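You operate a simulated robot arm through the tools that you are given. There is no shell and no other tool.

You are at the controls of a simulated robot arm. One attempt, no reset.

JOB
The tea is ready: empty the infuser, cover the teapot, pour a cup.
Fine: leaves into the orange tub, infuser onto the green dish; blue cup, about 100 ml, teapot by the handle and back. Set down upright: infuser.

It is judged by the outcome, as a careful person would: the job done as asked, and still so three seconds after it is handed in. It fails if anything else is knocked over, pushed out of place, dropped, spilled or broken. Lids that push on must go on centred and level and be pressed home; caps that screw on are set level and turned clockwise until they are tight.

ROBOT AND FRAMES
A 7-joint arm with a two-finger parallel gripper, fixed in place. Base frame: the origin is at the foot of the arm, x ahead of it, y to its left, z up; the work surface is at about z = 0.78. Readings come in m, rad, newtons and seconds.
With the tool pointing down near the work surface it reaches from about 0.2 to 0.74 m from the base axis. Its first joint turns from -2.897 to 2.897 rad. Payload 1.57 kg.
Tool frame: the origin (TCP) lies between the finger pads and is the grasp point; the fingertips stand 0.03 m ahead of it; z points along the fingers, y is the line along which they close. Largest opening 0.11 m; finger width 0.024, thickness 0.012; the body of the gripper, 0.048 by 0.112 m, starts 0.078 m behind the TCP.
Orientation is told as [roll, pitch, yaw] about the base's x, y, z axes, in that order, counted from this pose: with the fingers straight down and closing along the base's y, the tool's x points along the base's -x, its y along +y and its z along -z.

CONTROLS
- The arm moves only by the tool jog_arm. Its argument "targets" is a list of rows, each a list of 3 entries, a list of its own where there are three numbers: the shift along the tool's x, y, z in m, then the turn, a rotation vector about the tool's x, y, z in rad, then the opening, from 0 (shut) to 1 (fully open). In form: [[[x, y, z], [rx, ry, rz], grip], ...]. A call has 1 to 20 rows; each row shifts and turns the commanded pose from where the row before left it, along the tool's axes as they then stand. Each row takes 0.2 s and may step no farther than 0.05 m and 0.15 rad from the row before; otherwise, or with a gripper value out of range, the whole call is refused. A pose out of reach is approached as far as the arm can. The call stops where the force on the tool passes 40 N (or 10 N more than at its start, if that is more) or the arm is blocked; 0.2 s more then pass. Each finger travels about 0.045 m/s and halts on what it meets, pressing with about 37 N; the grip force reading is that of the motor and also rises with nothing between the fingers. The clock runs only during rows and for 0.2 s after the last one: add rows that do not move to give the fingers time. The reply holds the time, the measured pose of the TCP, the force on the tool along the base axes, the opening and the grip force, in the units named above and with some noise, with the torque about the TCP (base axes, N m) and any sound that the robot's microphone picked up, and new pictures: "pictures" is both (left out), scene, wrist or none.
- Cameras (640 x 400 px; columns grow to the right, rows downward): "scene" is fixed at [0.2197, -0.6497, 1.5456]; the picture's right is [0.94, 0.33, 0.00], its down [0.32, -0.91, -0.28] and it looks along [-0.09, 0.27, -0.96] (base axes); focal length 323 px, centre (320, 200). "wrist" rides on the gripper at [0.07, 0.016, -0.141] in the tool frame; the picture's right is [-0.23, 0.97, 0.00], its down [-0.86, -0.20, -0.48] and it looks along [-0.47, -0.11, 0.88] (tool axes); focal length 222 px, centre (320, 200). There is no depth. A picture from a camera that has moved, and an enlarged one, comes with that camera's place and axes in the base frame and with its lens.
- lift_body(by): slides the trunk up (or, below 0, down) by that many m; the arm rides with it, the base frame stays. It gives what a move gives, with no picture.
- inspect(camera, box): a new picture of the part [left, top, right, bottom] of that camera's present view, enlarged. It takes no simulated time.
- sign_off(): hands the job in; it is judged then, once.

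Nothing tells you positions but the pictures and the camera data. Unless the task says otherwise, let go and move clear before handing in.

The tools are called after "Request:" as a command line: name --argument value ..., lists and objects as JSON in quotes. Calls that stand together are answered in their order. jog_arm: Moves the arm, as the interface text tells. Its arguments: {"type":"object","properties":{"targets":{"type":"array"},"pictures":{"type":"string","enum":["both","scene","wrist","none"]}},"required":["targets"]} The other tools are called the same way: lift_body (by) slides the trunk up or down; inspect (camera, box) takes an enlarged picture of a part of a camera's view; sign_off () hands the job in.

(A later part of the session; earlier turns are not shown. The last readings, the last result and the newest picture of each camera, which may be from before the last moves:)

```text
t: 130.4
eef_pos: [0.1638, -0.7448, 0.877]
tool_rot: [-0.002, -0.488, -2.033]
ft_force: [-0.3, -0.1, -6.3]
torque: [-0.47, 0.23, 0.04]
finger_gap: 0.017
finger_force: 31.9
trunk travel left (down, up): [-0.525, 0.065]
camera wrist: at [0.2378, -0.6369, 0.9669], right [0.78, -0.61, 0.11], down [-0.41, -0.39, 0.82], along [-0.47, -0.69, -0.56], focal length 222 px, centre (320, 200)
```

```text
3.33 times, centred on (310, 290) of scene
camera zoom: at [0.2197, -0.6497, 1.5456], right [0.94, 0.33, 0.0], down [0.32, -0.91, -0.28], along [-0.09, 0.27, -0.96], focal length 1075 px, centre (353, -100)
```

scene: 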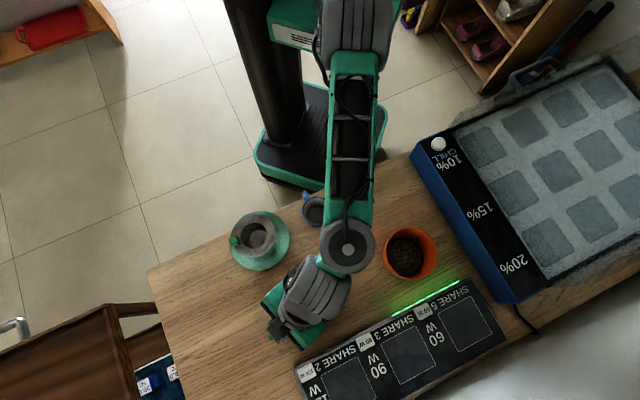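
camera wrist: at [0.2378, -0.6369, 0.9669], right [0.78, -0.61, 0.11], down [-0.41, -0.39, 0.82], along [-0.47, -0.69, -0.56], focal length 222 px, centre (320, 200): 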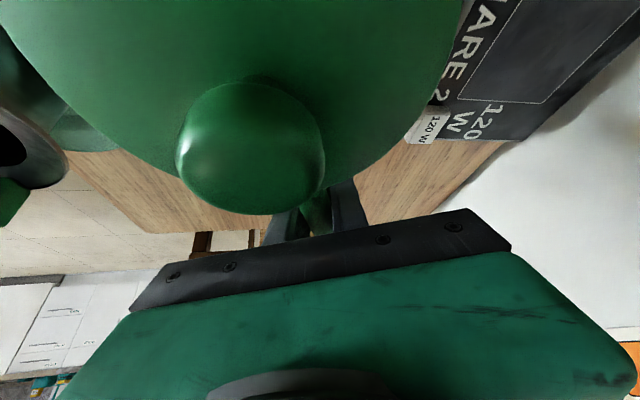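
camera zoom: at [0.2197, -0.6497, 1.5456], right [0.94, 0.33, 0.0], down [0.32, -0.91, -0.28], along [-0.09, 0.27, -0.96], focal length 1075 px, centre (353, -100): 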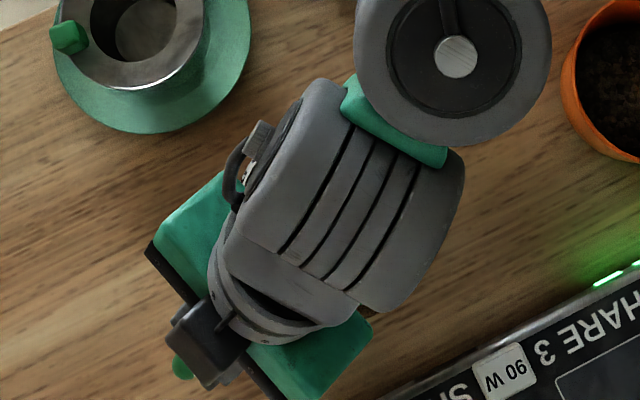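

The pot hangs steadily (6.3 N, no slip). I'll raise it to travel height and move it about 5 cm toward the robot, away from the wall side, slowly.

Request:
jog_arm --targets '[[[-0.002, 0, -0.004], [0, 0, 0], 0], [[-0.0043, 0, -0.008], [0, 0, 0], 0], [[-0.0043, 0, -0.008], [0, 0, 0], 0], [[-0.0043, 0, -0.008], [0, 0, 0], 0], [[-0.0043, 0, -0.008], [0, 0, 0], 0], [[-0.0043, 0, -0.008], [0, 0, 0], 0], [[-0.0043, 0, -0.008], [0, 0, 0], 0], [[-0.0043, 0, -0.008], [0, 0, 0], 0], [[-0.002, 0, -0.004], [0, 0, 0], 0], [[0.004, -0.0023, -0.0021], [0, 0, 0], 0], [[0.0078, -0.0044, -0.0041], [0, 0, 0], 0], [[0.0078, -0.0044, -0.0041], [0, 0, 0], 0], [[0.0078, -0.0044, -0.0041], [0, 0, 0], 0], [[0.0078, -0.0044, -0.0041], [0, 0, 0], 0], [[0.0075, -0.0042, -0.0042], [0, 0, 0], 0], [[0, 0, 0], [0, 0, 0], 0]]' --pictures "both"

Request:
inspect --camera "scene" --box '[240, 190, 380, 350]'

```text
t: 133.8
eef_pos: [0.1644, -0.6889, 0.9496]
tool_rot: [-0.001, -0.489, -2.033]
ft_force: [-0.7, 0.8, -6.3]
torque: [-0.5, 0.22, -0.02]
finger_gap: 0.0167
finger_force: 31.8
trunk travel left (down, up): [-0.525, 0.065]
camera wrist: at [0.238, -0.5821, 1.0397], right [0.78, -0.61, 0.11], down [-0.41, -0.39, 0.82], along [-0.47, -0.69, -0.56], focal length 222 px, centre (320, 200)
```

scene: 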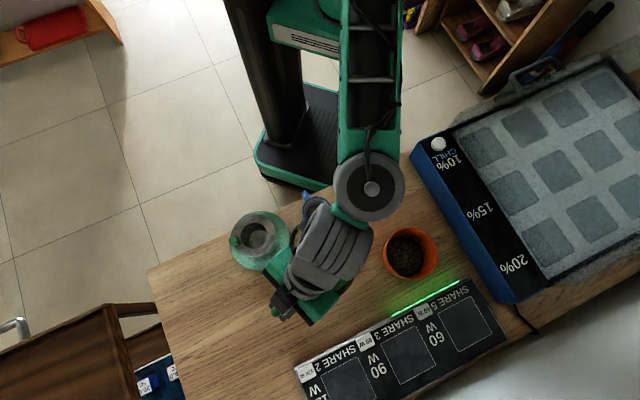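
wrist: 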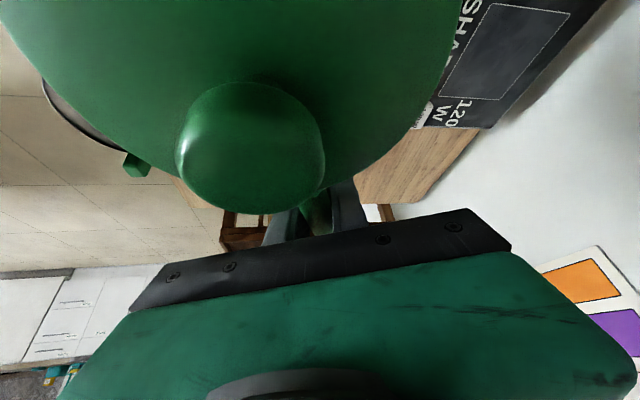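

```text
2.50 times, centred on (310, 270) of scene
camera zoom: at [0.2197, -0.6497, 1.5456], right [0.94, 0.33, 0.0], down [0.32, -0.91, -0.28], along [-0.09, 0.27, -0.96], focal length 806 px, centre (345, 25)
```

zoom: 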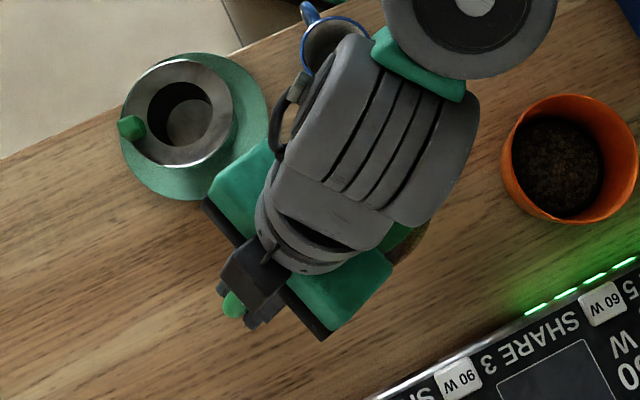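

Steady. Now I'll yaw the pot by about 55° around its own axis so the spout points toward the cup from a clear direction.

Request:
jog_arm --targets '[[[0.0001, 0.0043, -0.0001], [-0.0203, 0, -0.0381], 0], [[0.0003, 0.0086, -0.0002], [-0.0407, 0, -0.0763], 0], [[0.0003, 0.0086, -0.0002], [-0.0407, 0, -0.0763], 0], [[0.0003, 0.0086, -0.0002], [-0.0407, 0, -0.0763], 0], [[0.0003, 0.0086, -0.0002], [-0.0407, 0, -0.0763], 0], [[0.0003, 0.0086, -0.0002], [-0.0407, 0, -0.0763], 0], [[0.0003, 0.0086, -0.0002], [-0.0407, 0, -0.0763], 0], [[0.0003, 0.0086, -0.0002], [-0.0407, 0, -0.0763], 0], [[0.0003, 0.0086, -0.0002], [-0.0407, 0, -0.0763], 0], [[0.0003, 0.0086, -0.0002], [-0.0407, 0, -0.0763], 0], [[0.0003, 0.0086, -0.0002], [-0.0407, 0, -0.0763], 0], [[0.0001, 0.0043, -0.0001], [-0.0203, 0, -0.0381], 0], [[0, 0, 0], [0, 0, 0], 0]]' --pictures "both"

Request:
inspect --camera "scene" --box '[240, 190, 380, 350]'

```text
t: 136.6
eef_pos: [0.2567, -0.6884, 0.9497]
tool_rot: [-0.001, -0.489, -1.082]
ft_force: [0.0, 0.3, -6.1]
torque: [-0.46, -0.24, 0.0]
finger_gap: 0.017
finger_force: 31.9
trunk travel left (down, up): [-0.525, 0.065]
camera wrist: at [0.2118, -0.5672, 1.0392], right [0.95, 0.28, 0.11], down [0.07, -0.56, 0.82], along [0.29, -0.78, -0.56], focal length 222 px, centre (320, 200)
```

scene: 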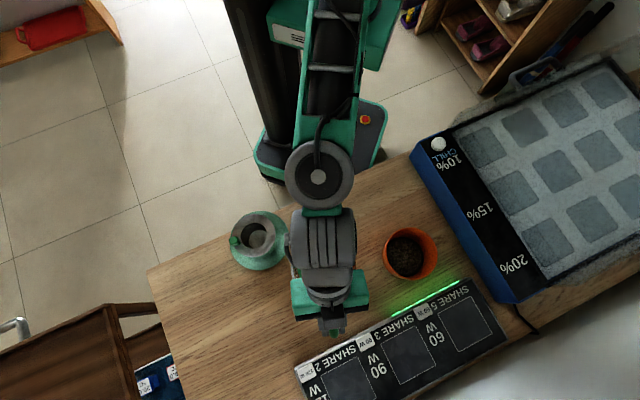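
wrist: 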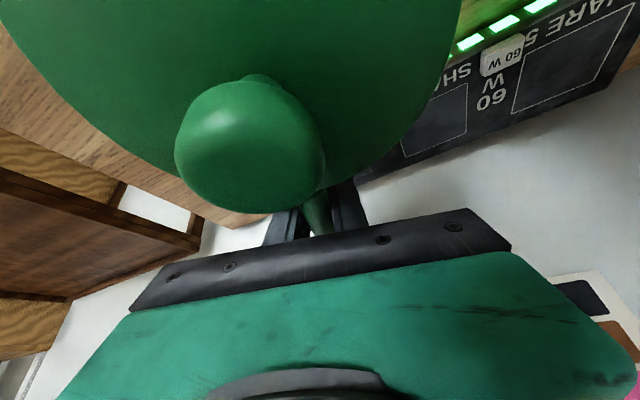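

```text
2.50 times, centred on (310, 270) of scene
camera zoom: at [0.2197, -0.6497, 1.5456], right [0.94, 0.33, 0.0], down [0.32, -0.91, -0.28], along [-0.09, 0.27, -0.96], focal length 806 px, centre (345, 25)
```

zoom: 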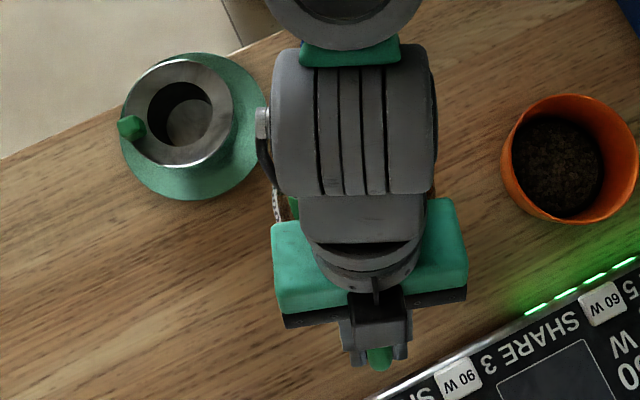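

The arm hides the cup from both cameras here, so I'll pour using geometry and weigh the pot through the force reading. I'll set the spout lip over the cup and take a few baseline weight readings.

Request:
jog_arm --targets '[[[0.007, 0.0007, -0.0056], [0, 0, 0], 0], [[0.007, 0.0007, -0.0056], [0, 0, 0], 0], [[0.007, 0.0006, -0.0057], [0, 0, 0], 0], [[0, 0, 0], [0, 0, 0], 0], [[0, 0, 0], [0, 0, 0], 0], [[0, 0, 0], [0, 0, 0], 0]]' --pictures "scene"

Request:
jog_arm --targets '[[[0, 0, 0], [0, 0, 0], 0]]' --pictures "none"

Request:
jog_arm --targets '[[[0, 0, 0], [0, 0, 0], 0]]' --pictures "none"

Request:
jog_arm --targets '[[[0, 0, 0], [0, 0, 0], 0]]' --pictures "none"

Request:
jog_arm --targets '[[[0, 0, 0], [0, 0, 0], 0]]' --pictures "none"

Request:
inspect --camera "scene" --box '[240, 170, 380, 330]'

```text
t: 138.0
eef_pos: [0.2449, -0.6625, 0.9539]
tool_rot: [-0.002, -0.488, -1.084]
ft_force: [-0.7, 0.5, -6.5]
torque: [-0.48, -0.23, -0.01]
finger_gap: 0.0167
finger_force: 31.6
trunk travel left (down, up): [-0.525, 0.065]
```

scene: 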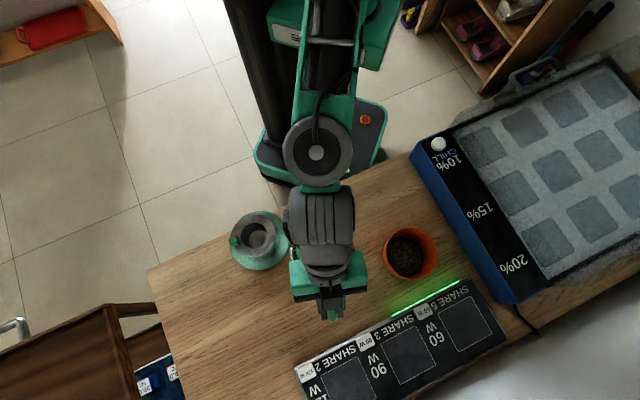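

```text
t: 138.4
eef_pos: [0.2442, -0.6634, 0.9539]
tool_rot: [0.001, -0.488, -1.085]
ft_force: [-0.1, 0.6, -6.9]
torque: [-0.51, -0.27, -0.02]
finger_gap: 0.0168
finger_force: 32.2
trunk travel left (down, up): [-0.525, 0.065]
```

```text
t: 138.8
eef_pos: [0.2452, -0.6624, 0.953]
tool_rot: [0.0, -0.489, -1.083]
ft_force: [-0.2, -0.2, -6.8]
torque: [-0.5, -0.28, 0.0]
finger_gap: 0.0164
finger_force: 31.1
trunk travel left (down, up): [-0.525, 0.065]
```

```text
t: 139.2
eef_pos: [0.2459, -0.6633, 0.9535]
tool_rot: [-0.001, -0.487, -1.084]
ft_force: [-0.1, 0.0, -6.4]
torque: [-0.48, -0.29, -0.01]
finger_gap: 0.0166
finger_force: 31.9
trunk travel left (down, up): [-0.525, 0.065]
```

```text
t: 139.6
eef_pos: [0.245, -0.6631, 0.9542]
tool_rot: [0.0, -0.487, -1.083]
ft_force: [0.8, 0.3, -6.1]
torque: [-0.5, -0.24, -0.01]
finger_gap: 0.0167
finger_force: 31.8
trunk travel left (down, up): [-0.525, 0.065]
```

```text
2.50 times, centred on (310, 250) of scene
camera zoom: at [0.2197, -0.6497, 1.5456], right [0.94, 0.33, 0.0], down [0.32, -0.91, -0.28], along [-0.09, 0.27, -0.96], focal length 806 px, centre (345, 75)
```

zoom: 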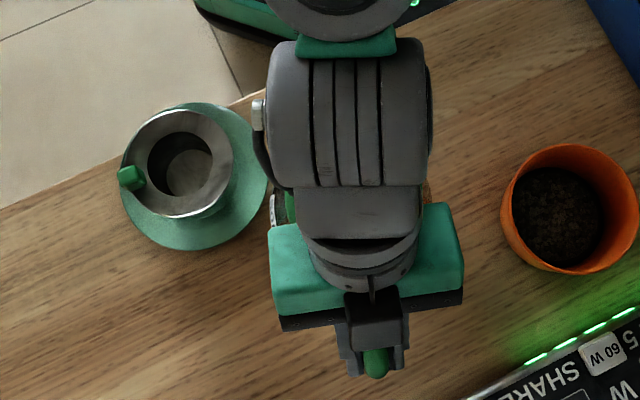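

Baseline weight is 6.4 N. Independent views put the cup centre at (0.154, -0.480) and, at about 30° tilt, the lip about 1 cm short of it, which leaves good margin. I'll start tilting slowly, pivoting about the grip, to about 22° (before tea should reach the lip).

Request:
jog_arm --targets '[[[0, 0, 0], [0, -0.03, 0], 0], [[0, 0, 0], [0, -0.05, 0], 0], [[0, 0, 0], [0, -0.05, 0], 0], [[0, 0, 0], [0, -0.05, 0], 0], [[0, 0, 0], [0, -0.05, 0], 0], [[0, 0, 0], [0, -0.05, 0], 0], [[0, 0, 0], [0, -0.05, 0], 0], [[0, 0, 0], [0, -0.05, 0], 0], [[0, 0, 0], [0, 0, 0], 0]]' --pictures "both"

Request:
inspect --camera "scene" --box '[240, 170, 380, 330]'

```text
t: 141.6
eef_pos: [0.2444, -0.6637, 0.9526]
tool_rot: [0.0, -0.869, -1.083]
ft_force: [-0.4, 0.5, -6.1]
torque: [-0.38, -0.19, 0.04]
finger_gap: 0.0168
finger_force: 32.2
trunk travel left (down, up): [-0.525, 0.065]
camera wrist: at [0.1885, -0.5205, 0.9906], right [0.93, 0.33, 0.17], down [-0.09, -0.26, 0.96], along [0.36, -0.91, -0.21], focal length 222 px, centre (320, 200)
```

scene: 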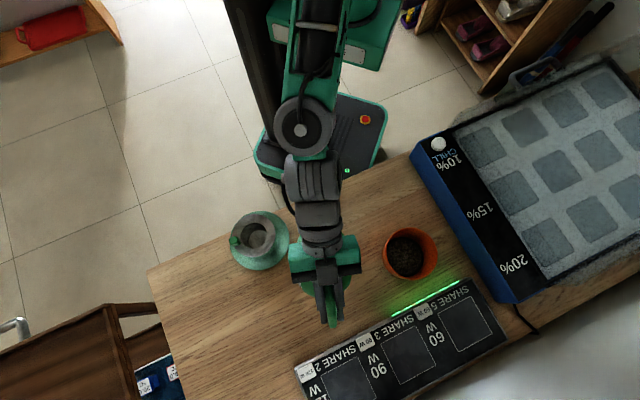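
wrist: 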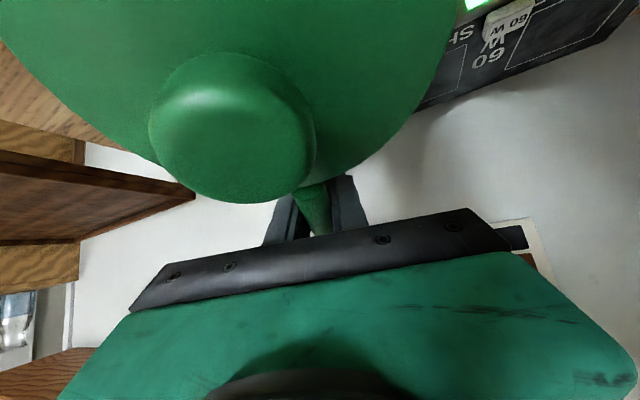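

```text
2.50 times, centred on (310, 250) of scene
camera zoom: at [0.2197, -0.6497, 1.5456], right [0.94, 0.33, 0.0], down [0.32, -0.91, -0.28], along [-0.09, 0.27, -0.96], focal length 806 px, centre (345, 75)
```

zoom: 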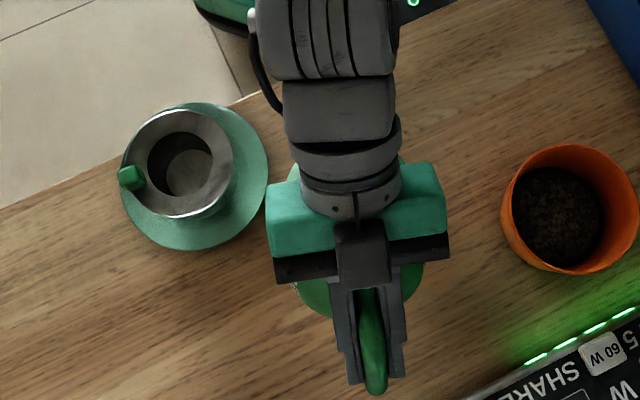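

At about 22° tilt all is steady, and the lip should be right above the cup at z≈0.90. The lid has slid slightly within its clearance, which I'll re-centre afterwards. Continuing in 2° steps while watching weight and sound.

Request:
jog_arm --targets '[[[0, 0, 0], [0, -0.035, 0], 0], [[0, 0, 0], [0, -0.035, 0], 0], [[0, 0, 0], [0, 0, 0], 0]]' --pictures "none"

Request:
jog_arm --targets '[[[0, 0, 0], [0, -0.035, 0], 0], [[0, 0, 0], [0, 0, 0], 0], [[0, 0, 0], [0, 0, 0], 0]]' --pictures "scene"

```text
t: 142.4
eef_pos: [0.2453, -0.6623, 0.9545]
tool_rot: [0.0, -0.938, -1.083]
ft_force: [0.3, 0.6, -6.5]
torque: [-0.39, -0.24, 0.01]
finger_gap: 0.0166
finger_force: 31.8
trunk travel left (down, up): [-0.525, 0.065]
```

```text
t: 143.2
eef_pos: [0.2451, -0.664, 0.9539]
tool_rot: [0.001, -0.972, -1.083]
ft_force: [-0.6, 0.6, -6.9]
torque: [-0.36, -0.2, -0.01]
finger_gap: 0.0166
finger_force: 31.1
trunk travel left (down, up): [-0.525, 0.065]
```

scene: 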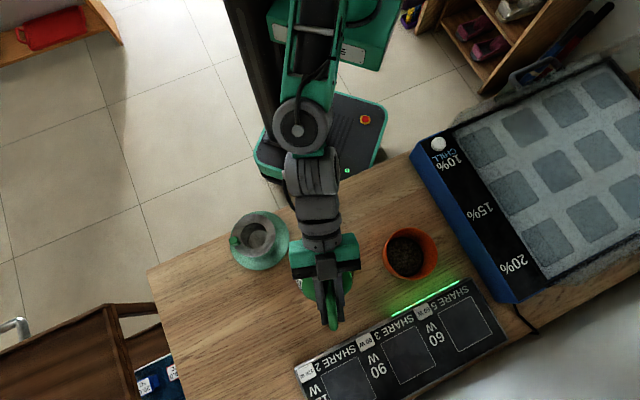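

No pouring yet at 28°. From here I'll raise the grip as I tilt so the lip stays fixed above the cup, in 2° steps.

Request:
jog_arm --targets '[[[-0.0042, 0, -0.006], [0, -0.035, 0], 0], [[0, 0, 0], [0, 0, 0], 0], [[0, 0, 0], [0, 0, 0], 0]]' --pictures "none"

Request:
jog_arm --targets '[[[-0.0043, 0, -0.0057], [0, -0.035, 0], 0], [[0, 0, 0], [0, 0, 0], 0], [[0, 0, 0], [0, 0, 0], 0]]' --pictures "none"

```text
t: 144.0
eef_pos: [0.2446, -0.6609, 0.9614]
tool_rot: [0.0, -1.009, -1.084]
ft_force: [-0.2, 0.5, -5.5]
torque: [-0.39, -0.2, -0.01]
finger_gap: 0.0168
finger_force: 31.8
trunk travel left (down, up): [-0.525, 0.065]
```

```text
t: 144.8
eef_pos: [0.2436, -0.659, 0.9673]
tool_rot: [0.0, -1.044, -1.082]
ft_force: [-0.9, -0.6, -6.6]
torque: [-0.34, -0.14, 0.01]
finger_gap: 0.0167
finger_force: 32.0
trunk travel left (down, up): [-0.525, 0.065]
```

No clear change yet at 32°. A picture plus another small step.

Request:
jog_arm --targets '[[[0, 0, 0], [0, 0, 0], 0], [[0, 0, 0], [0, 0, 0], 0]]' --pictures "scene"

Request:
inspect --camera "scene" --box '[260, 160, 370, 280]'

Request:
jog_arm --targets '[[[-0.0043, 0, -0.0054], [0, -0.035, 0], 0], [[0, 0, 0], [0, 0, 0], 0], [[0, 0, 0], [0, 0, 0], 0]]' --pictures "none"

```text
t: 145.4
eef_pos: [0.2427, -0.6594, 0.9674]
tool_rot: [0.0, -1.042, -1.085]
ft_force: [-1.1, -0.2, -5.8]
torque: [-0.35, -0.17, 0.01]
finger_gap: 0.0166
finger_force: 32.0
trunk travel left (down, up): [-0.525, 0.065]
```

scene: 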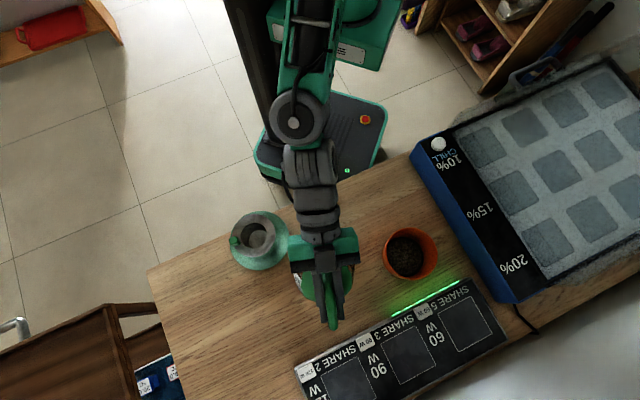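

```text
3.33 times, centred on (315, 220) of scene
camera zoom: at [0.2197, -0.6497, 1.5456], right [0.94, 0.33, 0.0], down [0.32, -0.91, -0.28], along [-0.09, 0.27, -0.96], focal length 1075 px, centre (337, 133)
```

zoom: 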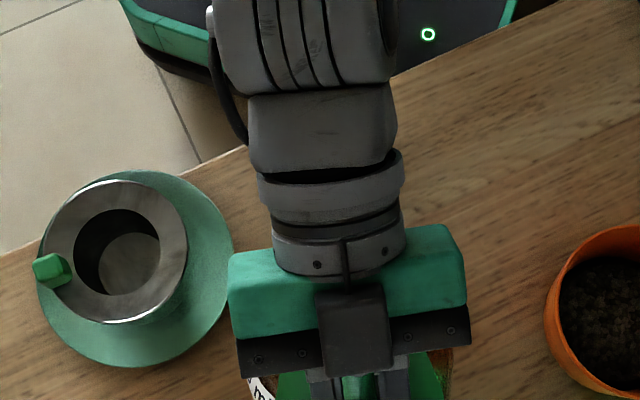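

```text
t: 146.2
eef_pos: [0.2421, -0.6568, 0.9741]
tool_rot: [0.0, -1.08, -1.084]
ft_force: [-0.9, -0.5, -7.3]
torque: [-0.36, -0.17, 0.02]
finger_gap: 0.0165
finger_force: 31.9
trunk travel left (down, up): [-0.525, 0.065]
```

Still none at 34°. Continuing with small steps, lip held in place.

Request:
jog_arm --targets '[[[-0.0042, 0, -0.0061], [0, -0.035, 0], 0], [[0, 0, 0], [0, 0, 0], 0], [[0, 0, 0], [0, 0, 0], 0]]' --pictures "none"

Request:
jog_arm --targets '[[[-0.0042, 0, -0.006], [0, -0.035, 0], 0], [[0, 0, 0], [0, 0, 0], 0], [[0, 0, 0], [0, 0, 0], 0]]' --pictures "scene"

Request:
inspect --camera "scene" --box '[260, 160, 370, 280]'

```text
t: 147.0
eef_pos: [0.2401, -0.6551, 0.981]
tool_rot: [0.001, -1.113, -1.084]
ft_force: [-0.2, -0.5, -6.0]
torque: [-0.33, -0.16, -0.02]
finger_gap: 0.0167
finger_force: 31.8
trunk travel left (down, up): [-0.525, 0.065]
```

```text
t: 147.8
eef_pos: [0.2384, -0.6517, 0.9868]
tool_rot: [-0.002, -1.148, -1.084]
ft_force: [-0.8, 0.1, -6.5]
torque: [-0.29, -0.19, -0.01]
finger_gap: 0.0167
finger_force: 32.3
trunk travel left (down, up): [-0.525, 0.065]
```

scene: 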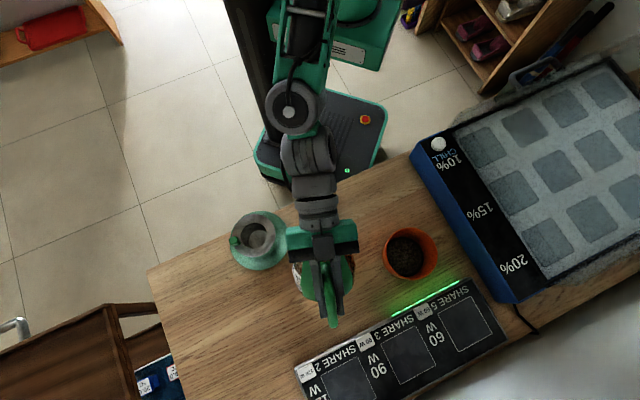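

```text
3.33 times, centred on (315, 220) of scene
camera zoom: at [0.2197, -0.6497, 1.5456], right [0.94, 0.33, 0.0], down [0.32, -0.91, -0.28], along [-0.09, 0.27, -0.96], focal length 1075 px, centre (337, 133)
```

zoom: 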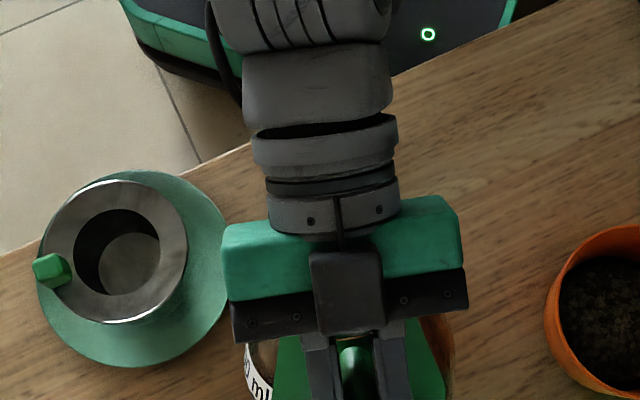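

No pour sound or weight loss yet at 38°, and the lip remains above the cup. Continuing.

Request:
jog_arm --targets '[[[-0.0042, 0, -0.0061], [0, -0.035, 0], 0], [[0, 0, 0], [0, 0, 0], 0], [[0, 0, 0], [0, 0, 0], 0]]' --pictures "none"

Request:
jog_arm --targets '[[[-0.0042, 0, -0.0061], [0, -0.035, 0], 0], [[0, 0, 0], [0, 0, 0], 0], [[0, 0, 0], [0, 0, 0], 0]]' --pictures "wrist"

```text
t: 148.6
eef_pos: [0.2361, -0.6488, 0.9922]
tool_rot: [-0.001, -1.185, -1.085]
ft_force: [0.6, 0.5, -6.0]
torque: [-0.28, -0.13, 0.01]
finger_gap: 0.0164
finger_force: 32.2
trunk travel left (down, up): [-0.525, 0.065]
```

```text
t: 149.4
eef_pos: [0.2349, -0.6436, 1.0001]
tool_rot: [-0.002, -1.219, -1.084]
ft_force: [-0.4, 0.4, -5.5]
torque: [-0.28, -0.11, 0.01]
finger_gap: 0.0169
finger_force: 31.9
trunk travel left (down, up): [-0.525, 0.065]
camera wrist: at [0.1766, -0.498, 0.9816], right [0.9, 0.39, 0.21], down [-0.25, 0.04, 0.97], along [0.36, -0.92, 0.14], focal length 222 px, centre (320, 200)
```

wrist: 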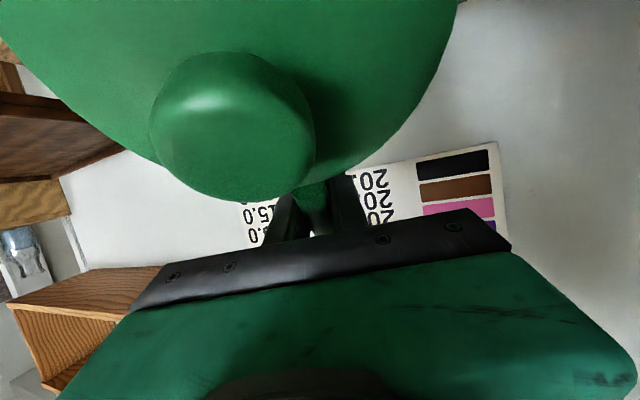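

Readings may be starting to drop at 42°. I'll hold here and take a few readings to see if the weight is changing.

Request:
jog_arm --targets '[[[0, 0, 0], [0, 0, 0], 0]]' --pictures "none"

Request:
jog_arm --targets '[[[0, 0, 0], [0, 0, 0], 0]]' --pictures "none"

Request:
jog_arm --targets '[[[0, 0, 0], [0, 0, 0], 0]]' --pictures "none"

Request:
jog_arm --targets '[[[0, 0, 0], [0, 0, 0], 0]]' --pictures "none"

```text
t: 149.8
eef_pos: [0.2347, -0.6448, 0.9996]
tool_rot: [-0.001, -1.22, -1.082]
ft_force: [0.5, 0.8, -6.0]
torque: [-0.25, -0.18, 0.03]
finger_gap: 0.0169
finger_force: 31.8
trunk travel left (down, up): [-0.525, 0.065]
```

```text
t: 150.2
eef_pos: [0.2341, -0.6436, 0.9999]
tool_rot: [-0.001, -1.22, -1.082]
ft_force: [0.0, 0.0, -5.1]
torque: [-0.21, -0.13, -0.01]
finger_gap: 0.0166
finger_force: 32.2
trunk travel left (down, up): [-0.525, 0.065]
```

```text
t: 150.6
eef_pos: [0.2346, -0.6447, 0.9995]
tool_rot: [0.001, -1.219, -1.082]
ft_force: [0.9, 0.8, -5.2]
torque: [-0.24, -0.14, -0.03]
finger_gap: 0.0168
finger_force: 31.5
trunk travel left (down, up): [-0.525, 0.065]
```

```text
t: 151.0
eef_pos: [0.2332, -0.6445, 0.9991]
tool_rot: [0.001, -1.218, -1.084]
ft_force: [-0.5, 0.6, -5.1]
torque: [-0.24, -0.09, -0.03]
finger_gap: 0.017
finger_force: 32.0
trunk travel left (down, up): [-0.525, 0.065]
```

The weight has dropped to about 5.2-5.4 N, roughly 1 N less, so close to 100 ml has been poured. I'll tilt back right away.

Request:
jog_arm --targets '[[[0.003, 0, 0.004], [0, 0.1, 0], 0], [[0.003, 0, 0.004], [0, 0.1, 0], 0], [[0, 0, 0], [0, 0.05, 0], 0]]' --pictures "none"

Request:
jog_arm --targets '[[[0, 0, 0], [0, 0, 0], 0], [[0, 0, 0], [0, 0, 0], 0]]' --pictures "none"

Request:
jog_arm --targets '[[[0, 0, 0], [0, 0, 0], 0]]' --pictures "none"

Request:
jog_arm --targets '[[[0, 0, 0], [0, 0, 0], 0]]' --pictures "none"

Request:
jog_arm --targets '[[[0, 0, 0], [0, 0, 0], 0]]' --pictures "none"

```text
t: 151.8
eef_pos: [0.2372, -0.6487, 0.9896]
tool_rot: [0.0, -0.967, -1.083]
ft_force: [0.4, 0.3, -5.9]
torque: [-0.32, -0.14, 0.02]
finger_gap: 0.0167
finger_force: 31.7
trunk travel left (down, up): [-0.525, 0.065]
```

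```text
t: 152.4
eef_pos: [0.2368, -0.6482, 0.9912]
tool_rot: [0.0, -0.967, -1.083]
ft_force: [-0.6, 0.1, -4.8]
torque: [-0.28, -0.18, 0.03]
finger_gap: 0.0167
finger_force: 31.6
trunk travel left (down, up): [-0.525, 0.065]
```

```text
t: 152.8
eef_pos: [0.237, -0.6482, 0.991]
tool_rot: [0.001, -0.968, -1.084]
ft_force: [0.9, -0.9, -5.5]
torque: [-0.3, -0.18, -0.01]
finger_gap: 0.0168
finger_force: 31.2
trunk travel left (down, up): [-0.525, 0.065]
```

```text
t: 153.2
eef_pos: [0.2369, -0.6492, 0.9916]
tool_rot: [0.0, -0.967, -1.084]
ft_force: [-0.3, -0.2, -5.2]
torque: [-0.32, -0.2, -0.02]
finger_gap: 0.0168
finger_force: 32.1
trunk travel left (down, up): [-0.525, 0.065]
```

```text
t: 153.6
eef_pos: [0.2374, -0.6486, 0.9907]
tool_rot: [0.0, -0.969, -1.084]
ft_force: [-0.3, -0.3, -5.1]
torque: [-0.32, -0.18, -0.05]
finger_gap: 0.0167
finger_force: 32.3
trunk travel left (down, up): [-0.525, 0.065]
```

About 110 ml (±20) seems to have gone over. I'll bring the pot fully upright, keeping the lip over the cup until it's level.

Request:
jog_arm --targets '[[[-0.0035, 0, 0.005], [0, 0.06, 0], 0], [[-0.0035, 0, 0.005], [0, 0.06, 0], 0], [[0, 0, 0], [0, 0.06, 0], 0], [[0, 0, 0], [0, 0.06, 0], 0], [[0, 0, 0], [0, 0.06, 0], 0], [[0, 0, 0], [0, 0.06, 0], 0], [[0, 0, 0], [0, 0.06, 0], 0], [[0, 0, 0], [0, 0.059, 0], 0], [[0, 0, 0], [0, 0, 0], 0], [[0, 0, 0], [0, 0, 0], 0], [[0, 0, 0], [0, 0, 0], 0]]' --pictures "both"

Request:
inspect --camera "scene" --box '[260, 160, 370, 280]'

```text
t: 156.0
eef_pos: [0.2427, -0.6592, 0.9899]
tool_rot: [0.001, -0.488, -1.083]
ft_force: [0.3, 0.2, -6.1]
torque: [-0.42, -0.24, 0.02]
finger_gap: 0.0168
finger_force: 32.3
trunk travel left (down, up): [-0.525, 0.065]
camera wrist: at [0.1982, -0.5385, 1.081], right [0.95, 0.28, 0.11], down [0.07, -0.56, 0.82], along [0.29, -0.78, -0.56], focal length 222 px, centre (320, 200)
```

scene: 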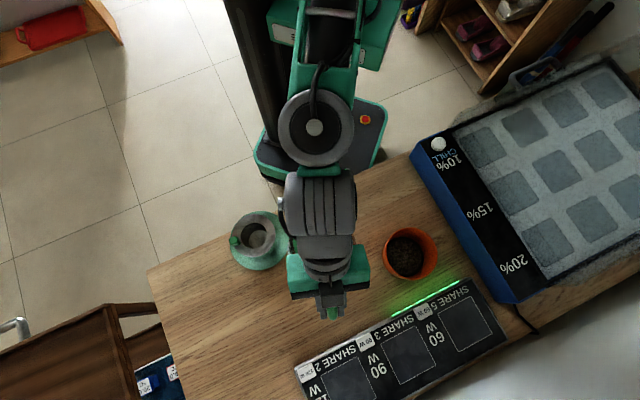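
wrist: 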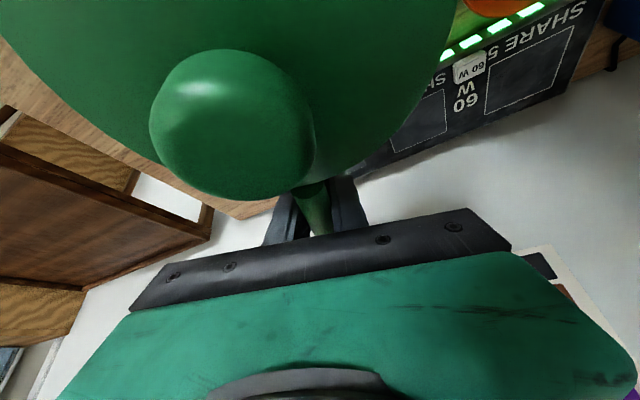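

```text
3.33 times, centred on (315, 220) of scene
camera zoom: at [0.2197, -0.6497, 1.5456], right [0.94, 0.33, 0.0], down [0.32, -0.91, -0.28], along [-0.09, 0.27, -0.96], focal length 1075 px, centre (337, 133)
```

zoom: 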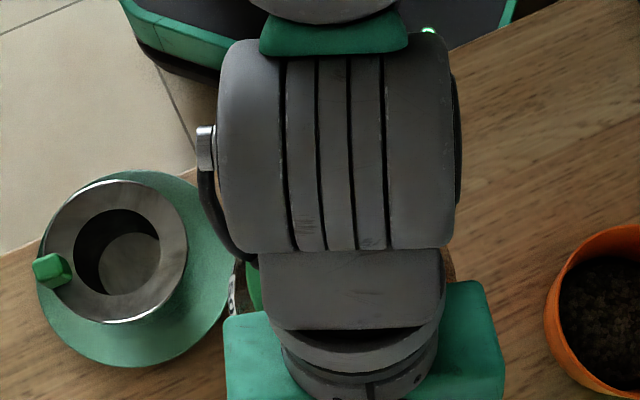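

Pot upright. I'll slide it sideways over clear space so the overhead camera can see the cup.

Request:
jog_arm --targets '[[[-0.0012, 0.006, 0.0006], [0, 0, 0], 0], [[-0.0024, 0.012, 0.0013], [0, 0, 0], 0], [[-0.0024, 0.012, 0.0013], [0, 0, 0], 0], [[-0.0024, 0.012, 0.0013], [0, 0, 0], 0], [[-0.0024, 0.012, 0.0013], [0, 0, 0], 0], [[-0.0024, 0.012, 0.0013], [0, 0, 0], 0], [[-0.0024, 0.012, 0.0013], [0, 0, 0], 0], [[-0.0024, 0.012, 0.0013], [0, 0, 0], 0], [[-0.0024, 0.012, 0.0013], [0, 0, 0], 0], [[-0.0012, 0.006, 0.0006], [0, 0, 0], 0], [[0, 0, 0], [0, 0, 0], 0]]' --pictures "both"

Request:
inspect --camera "scene" --box '[280, 170, 360, 250]'

Request:
inspect --camera "scene" --box '[240, 170, 460, 330]'

```text
t: 158.4
eef_pos: [0.3491, -0.6302, 0.9896]
tool_rot: [0.001, -0.49, -1.083]
ft_force: [-0.1, -0.3, -4.9]
torque: [-0.43, -0.23, -0.01]
finger_gap: 0.0167
finger_force: 31.8
trunk travel left (down, up): [-0.525, 0.065]
camera wrist: at [0.3054, -0.51, 1.0811], right [0.95, 0.28, 0.11], down [0.07, -0.56, 0.82], along [0.29, -0.78, -0.56], focal length 222 px, centre (320, 200)
```

scene: 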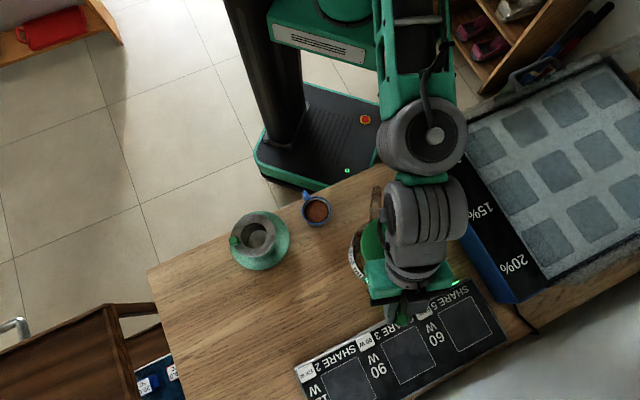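
wrist: 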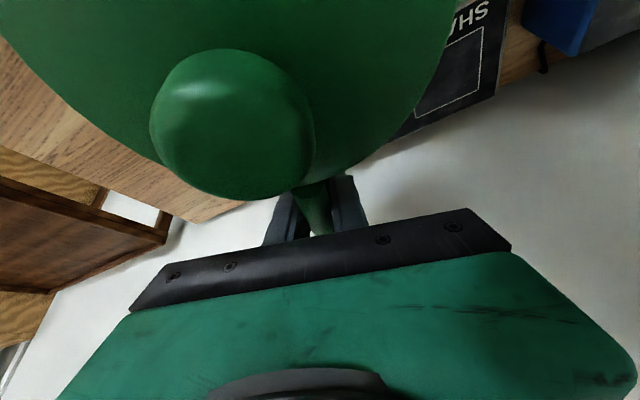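

```text
5.00 times, centred on (320, 210) of scene
camera zoom: at [0.2197, -0.6497, 1.5456], right [0.94, 0.33, 0.0], down [0.32, -0.91, -0.28], along [-0.09, 0.27, -0.96], focal length 1613 px, centre (320, 150)
```

zoom: 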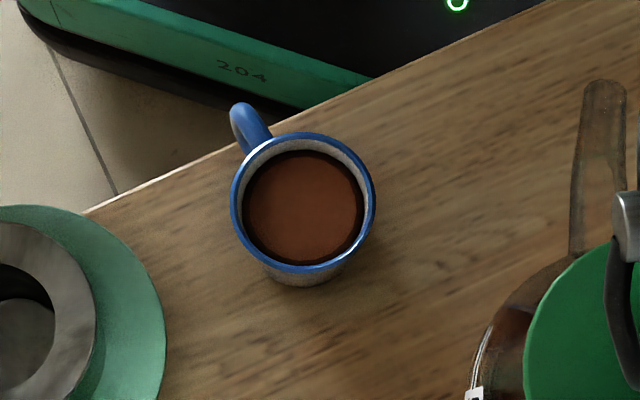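

```text
2.50 times, centred on (350, 250) of scene
camera zoom: at [0.2197, -0.6497, 1.5456], right [0.94, 0.33, 0.0], down [0.32, -0.91, -0.28], along [-0.09, 0.27, -0.96], focal length 806 px, centre (245, 75)
```

zoom: 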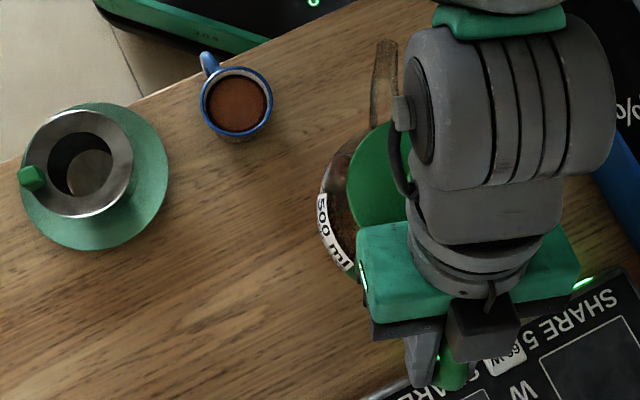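

The cup holds tea with nothing spilled around it. From the level (about 1.4 cm below the rim, about 4.8 cm deep) and the weight loss, I estimate 100 ml. I'll now carry the teapot back, reversing the path, starting with the sideways move.

Request:
jog_arm --targets '[[[-0.0004, -0.006, 0.0002], [0, 0, 0], 0], [[-0.0007, -0.0122, 0.0004], [0, 0, 0], 0], [[-0.0007, -0.0122, 0.0004], [0, 0, 0], 0], [[-0.0007, -0.0122, 0.0004], [0, 0, 0], 0], [[-0.0007, -0.0122, 0.0004], [0, 0, 0], 0], [[-0.0007, -0.0122, 0.0004], [0, 0, 0], 0], [[-0.0007, -0.0122, 0.0004], [0, 0, 0], 0], [[-0.0007, -0.0122, 0.0004], [0, 0, 0], 0], [[-0.0007, -0.0122, 0.0004], [0, 0, 0], 0], [[-0.0004, -0.006, 0.0002], [0, 0, 0], 0], [[0, 0, 0], [0, 0, 0], 0]]' --pictures "none"

Request:
jog_arm --targets '[[[0.0001, -0.0043, -0.0001], [0.0203, 0, 0.0381], 0], [[0.0003, -0.0086, -0.0002], [0.0407, 0, 0.0763], 0], [[0.0003, -0.0086, -0.0002], [0.0407, 0, 0.0763], 0], [[0.0003, -0.0086, -0.0002], [0.0407, 0, 0.0763], 0], [[0.0003, -0.0086, -0.0002], [0.0407, 0, 0.0763], 0], [[0.0003, -0.0086, -0.0002], [0.0407, 0, 0.0763], 0], [[0.0003, -0.0086, -0.0002], [0.0407, 0, 0.0763], 0], [[0.0003, -0.0086, -0.0002], [0.0407, 0, 0.0763], 0], [[0.0003, -0.0086, -0.0002], [0.0407, 0, 0.0763], 0], [[0.0003, -0.0086, -0.0002], [0.0407, 0, 0.0763], 0], [[0.0003, -0.0086, -0.0002], [0.0407, 0, 0.0763], 0], [[0.0001, -0.0043, -0.0001], [0.0203, 0, 0.0381], 0], [[0, 0, 0], [0, 0, 0], 0]]' --pictures "both"

```text
t: 160.8
eef_pos: [0.2559, -0.6878, 0.991]
tool_rot: [0.0, -0.492, -1.085]
ft_force: [-0.7, -0.5, -5.4]
torque: [-0.38, -0.21, 0.01]
finger_gap: 0.0166
finger_force: 32.4
trunk travel left (down, up): [-0.525, 0.065]
```

```text
t: 163.6
eef_pos: [0.1654, -0.6888, 0.9911]
tool_rot: [0.0, -0.492, -2.035]
ft_force: [0.7, -0.2, -5.9]
torque: [-0.41, 0.22, 0.0]
finger_gap: 0.0167
finger_force: 31.5
trunk travel left (down, up): [-0.525, 0.065]
camera wrist: at [0.2379, -0.5822, 1.0818], right [0.78, -0.62, 0.11], down [-0.42, -0.38, 0.82], along [-0.47, -0.69, -0.56], focal length 222 px, centre (320, 200)
```

scene: 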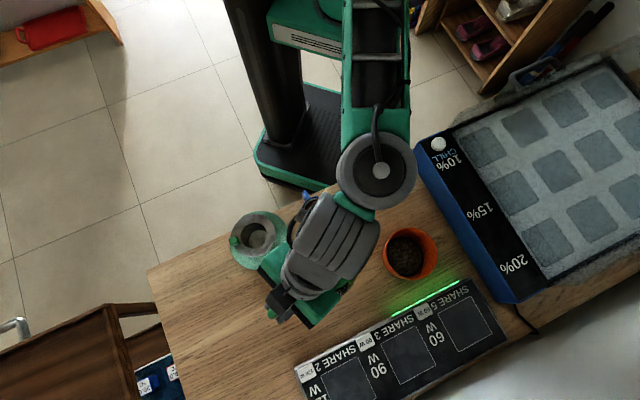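
wrist: 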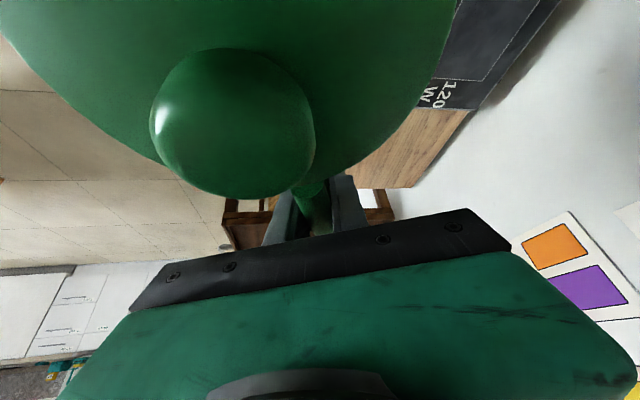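

Back over the original spot's line. Now the last sideways piece, then lowering most of the way.

Request:
jog_arm --targets '[[[-0.0036, 0.0019, 0.0019], [0, 0, 0], 0], [[-0.0072, 0.00375, 0.00385], [0, 0, 0], 0], [[-0.0072, 0.00375, 0.00385], [0, 0, 0], 0], [[-0.0072, 0.00375, 0.00385], [0, 0, 0], 0], [[-0.0072, 0.00375, 0.00385], [0, 0, 0], 0], [[-0.0072, 0.00375, 0.00385], [0, 0, 0], 0], [[-0.0036, 0.0019, 0.0019], [0, 0, 0], 0], [[0.003, 0, 0.0055], [0, 0, 0], 0], [[0.0059, 0, 0.011], [0, 0, 0], 0], [[0.0059, 0, 0.011], [0, 0, 0], 0], [[0.0059, 0, 0.011], [0, 0, 0], 0], [[0.0059, 0, 0.011], [0, 0, 0], 0], [[0.0059, 0, 0.011], [0, 0, 0], 0], [[0.0059, 0, 0.011], [0, 0, 0], 0], [[0.0059, 0, 0.011], [0, 0, 0], 0], [[0.0059, 0, 0.011], [0, 0, 0], 0], [[0.003, 0, 0.0055], [0, 0, 0], 0], [[0, 0, 0], [0, 0, 0], 0]]' --pictures "both"

Request:
inspect --camera "scene" --box '[250, 230, 370, 350]'

```text
t: 167.4
eef_pos: [0.1632, -0.7442, 0.8765]
tool_rot: [0.0, -0.49, -2.036]
ft_force: [-0.5, -0.4, -5.8]
torque: [-0.41, 0.24, -0.01]
finger_gap: 0.0166
finger_force: 32.0
trunk travel left (down, up): [-0.525, 0.065]
camera wrist: at [0.2371, -0.636, 0.9677], right [0.78, -0.61, 0.11], down [-0.42, -0.38, 0.82], along [-0.47, -0.69, -0.56], focal length 222 px, centre (320, 200)
```

scene: 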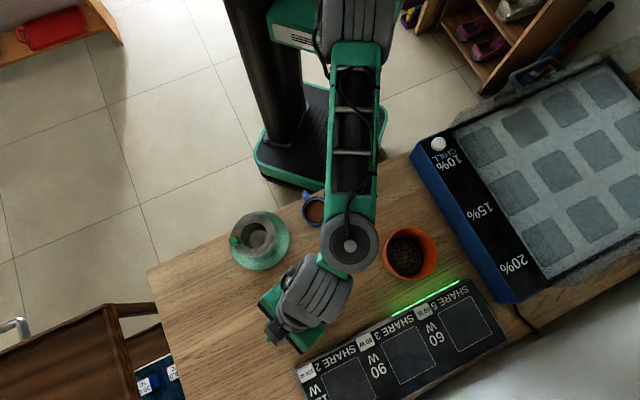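
wrist: 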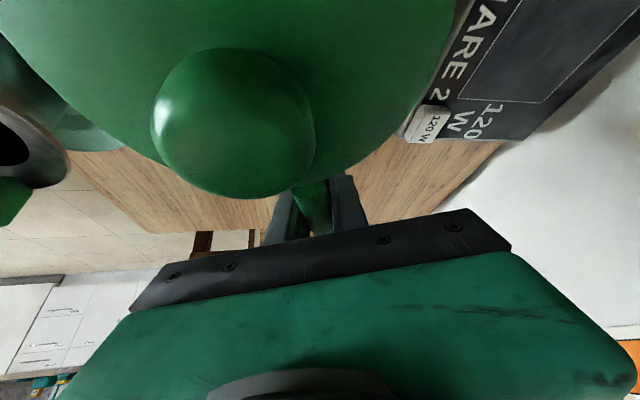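

```text
3.33 times, centred on (310, 290) of scene
camera zoom: at [0.2197, -0.6497, 1.5456], right [0.94, 0.33, 0.0], down [0.32, -0.91, -0.28], along [-0.09, 0.27, -0.96], focal length 1075 px, centre (353, -100)
```

zoom: 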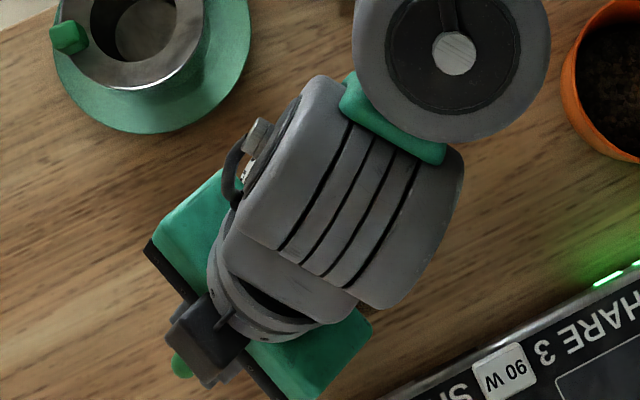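

Directly above its original place at z=0.877. Lowering the last 2.5 cm carefully until the table takes the weight.

Request:
jog_arm --targets '[[[0.0019, 0, 0.0035], [0, 0, 0], 0], [[0.0019, 0, 0.0035], [0, 0, 0], 0], [[0.0019, 0, 0.0035], [0, 0, 0], 0], [[0.0019, 0, 0.0035], [0, 0, 0], 0], [[0, 0, 0], [0, 0, 0], 0]]' --pictures "none"

Request:
jog_arm --targets '[[[0.0014, 0, 0.0026], [0, 0, 0], 0], [[0.0009, 0, 0.0018], [0, 0, 0], 0], [[0, 0, 0], [0, 0, 0], 0]]' --pictures "none"

Request:
jog_arm --targets '[[[0.0009, 0, 0.0018], [0, 0, 0], 0], [[0, 0, 0], [0, 0, 0], 0]]' --pictures "none"

Request:
jog_arm --targets '[[[0.0005, 0, 0.0009], [0, 0, 0], 0], [[0, 0, 0], [0, 0, 0], 0]]' --pictures "none"

```text
t: 168.6
eef_pos: [0.1637, -0.7423, 0.8604]
tool_rot: [0.001, -0.491, -2.035]
ft_force: [-0.6, 0.1, -4.7]
torque: [-0.42, 0.28, 0.0]
finger_gap: 0.0166
finger_force: 32.0
trunk travel left (down, up): [-0.525, 0.065]
```

```text
t: 169.4
eef_pos: [0.1642, -0.7417, 0.8558]
tool_rot: [0.001, -0.49, -2.034]
ft_force: [-0.5, 0.8, -5.6]
torque: [-0.41, 0.21, -0.01]
finger_gap: 0.0166
finger_force: 31.3
trunk travel left (down, up): [-0.525, 0.065]
```

```text
t: 170.0
eef_pos: [0.1629, -0.743, 0.8544]
tool_rot: [0.0, -0.491, -2.035]
ft_force: [0.1, -0.6, -3.5]
torque: [-0.22, 0.08, 0.04]
finger_gap: 0.0168
finger_force: 32.0
trunk travel left (down, up): [-0.525, 0.065]
```

```text
t: 170.6
eef_pos: [0.1648, -0.7424, 0.8552]
tool_rot: [0.001, -0.49, -2.034]
ft_force: [-0.4, 0.5, -0.9]
torque: [0.21, 0.0, 0.1]
finger_gap: 0.0168
finger_force: 32.2
trunk travel left (down, up): [-0.525, 0.065]
```

The spout-side edge of the base has touched first, so the pot drooped about 1° in the grip. I'll rotate back that small angle while lowering the last 3 mm so it sits flat.

Request:
jog_arm --targets '[[[0.0005, 0, 0.0009], [0, 0.008, 0], 0], [[0.0005, 0, 0.0009], [0, 0.007, 0], 0], [[0.0004, 0, 0.0008], [0, 0.007, 0], 0], [[0, 0, 0], [0, 0, 0], 0]]' --pictures "none"

Request:
jog_arm --targets '[[[0, 0, 0], [0, 0, 0], 0], [[0, 0, 0], [0, 0, 0], 0]]' --pictures "wrist"

```text
t: 171.6
eef_pos: [0.1628, -0.7437, 0.8532]
tool_rot: [0.0, -0.468, -2.036]
ft_force: [0.6, -2.1, 0.0]
torque: [-0.36, 0.12, 0.02]
finger_gap: 0.0166
finger_force: 32.0
trunk travel left (down, up): [-0.525, 0.065]
```

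```text
t: 172.2
eef_pos: [0.1631, -0.7436, 0.8533]
tool_rot: [0.002, -0.471, -2.036]
ft_force: [-0.4, -1.5, 3.1]
torque: [-0.35, 0.13, -0.03]
finger_gap: 0.0167
finger_force: 31.9
trunk travel left (down, up): [-0.525, 0.065]
camera wrist: at [0.2357, -0.6377, 0.9453], right [0.78, -0.62, 0.1], down [-0.42, -0.4, 0.81], along [-0.46, -0.68, -0.57], focal length 222 px, centre (320, 200)
```

wrist: 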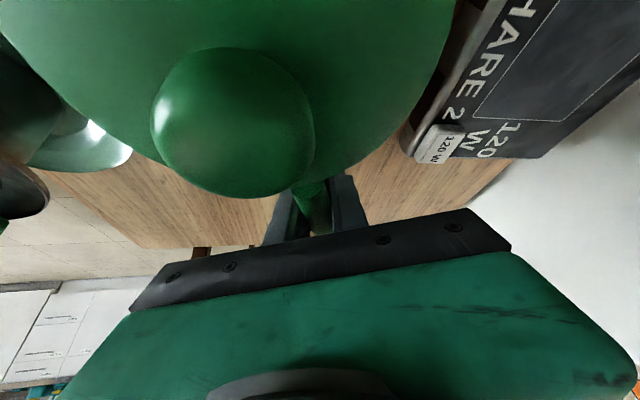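

The table now carries the pot. I'll take half the correction back so it's flat, then release the handle gently.

Request:
jog_arm --targets '[[[0, 0, 0], [0, -0.01, 0], 0], [[0, 0, 0], [0, 0, 0], 0], [[0, 0, 0], [0, 0, 0], 0]]' --pictures "none"

Request:
jog_arm --targets '[[[0, 0, 0], [0, 0, 0], 0.16], [[0, 0, 0], [0, 0, 0], 0.2], [[0, 0, 0], [0, 0, 0], 0.25], [[0, 0, 0], [0, 0, 0], 0.35], [[0, 0, 0], [0, 0, 0], 0.5], [[0, 0, 0], [0, 0, 0], 0.6], [[0, 0, 0], [0, 0, 0], 0.6]]' --pictures "wrist"

```text
t: 173.0
eef_pos: [0.164, -0.7439, 0.8532]
tool_rot: [0.001, -0.481, -2.034]
ft_force: [0.7, -0.1, 7.9]
torque: [1.16, -0.48, -0.06]
finger_gap: 0.0168
finger_force: 31.5
trunk travel left (down, up): [-0.525, 0.065]
```

```text
t: 174.6
eef_pos: [0.1633, -0.7432, 0.851]
tool_rot: [-0.002, -0.478, -2.035]
ft_force: [0.7, 0.4, -0.5]
torque: [0.01, 0.0, -0.02]
finger_gap: 0.066
finger_force: 0.0
trunk travel left (down, up): [-0.525, 0.065]
camera wrist: at [0.2363, -0.6367, 0.9437], right [0.78, -0.62, 0.11], down [-0.42, -0.39, 0.82], along [-0.46, -0.68, -0.56], focal length 222 px, centre (320, 200)
```

wrist: 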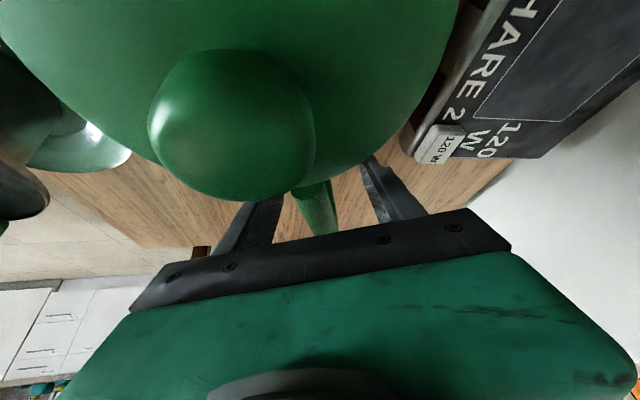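

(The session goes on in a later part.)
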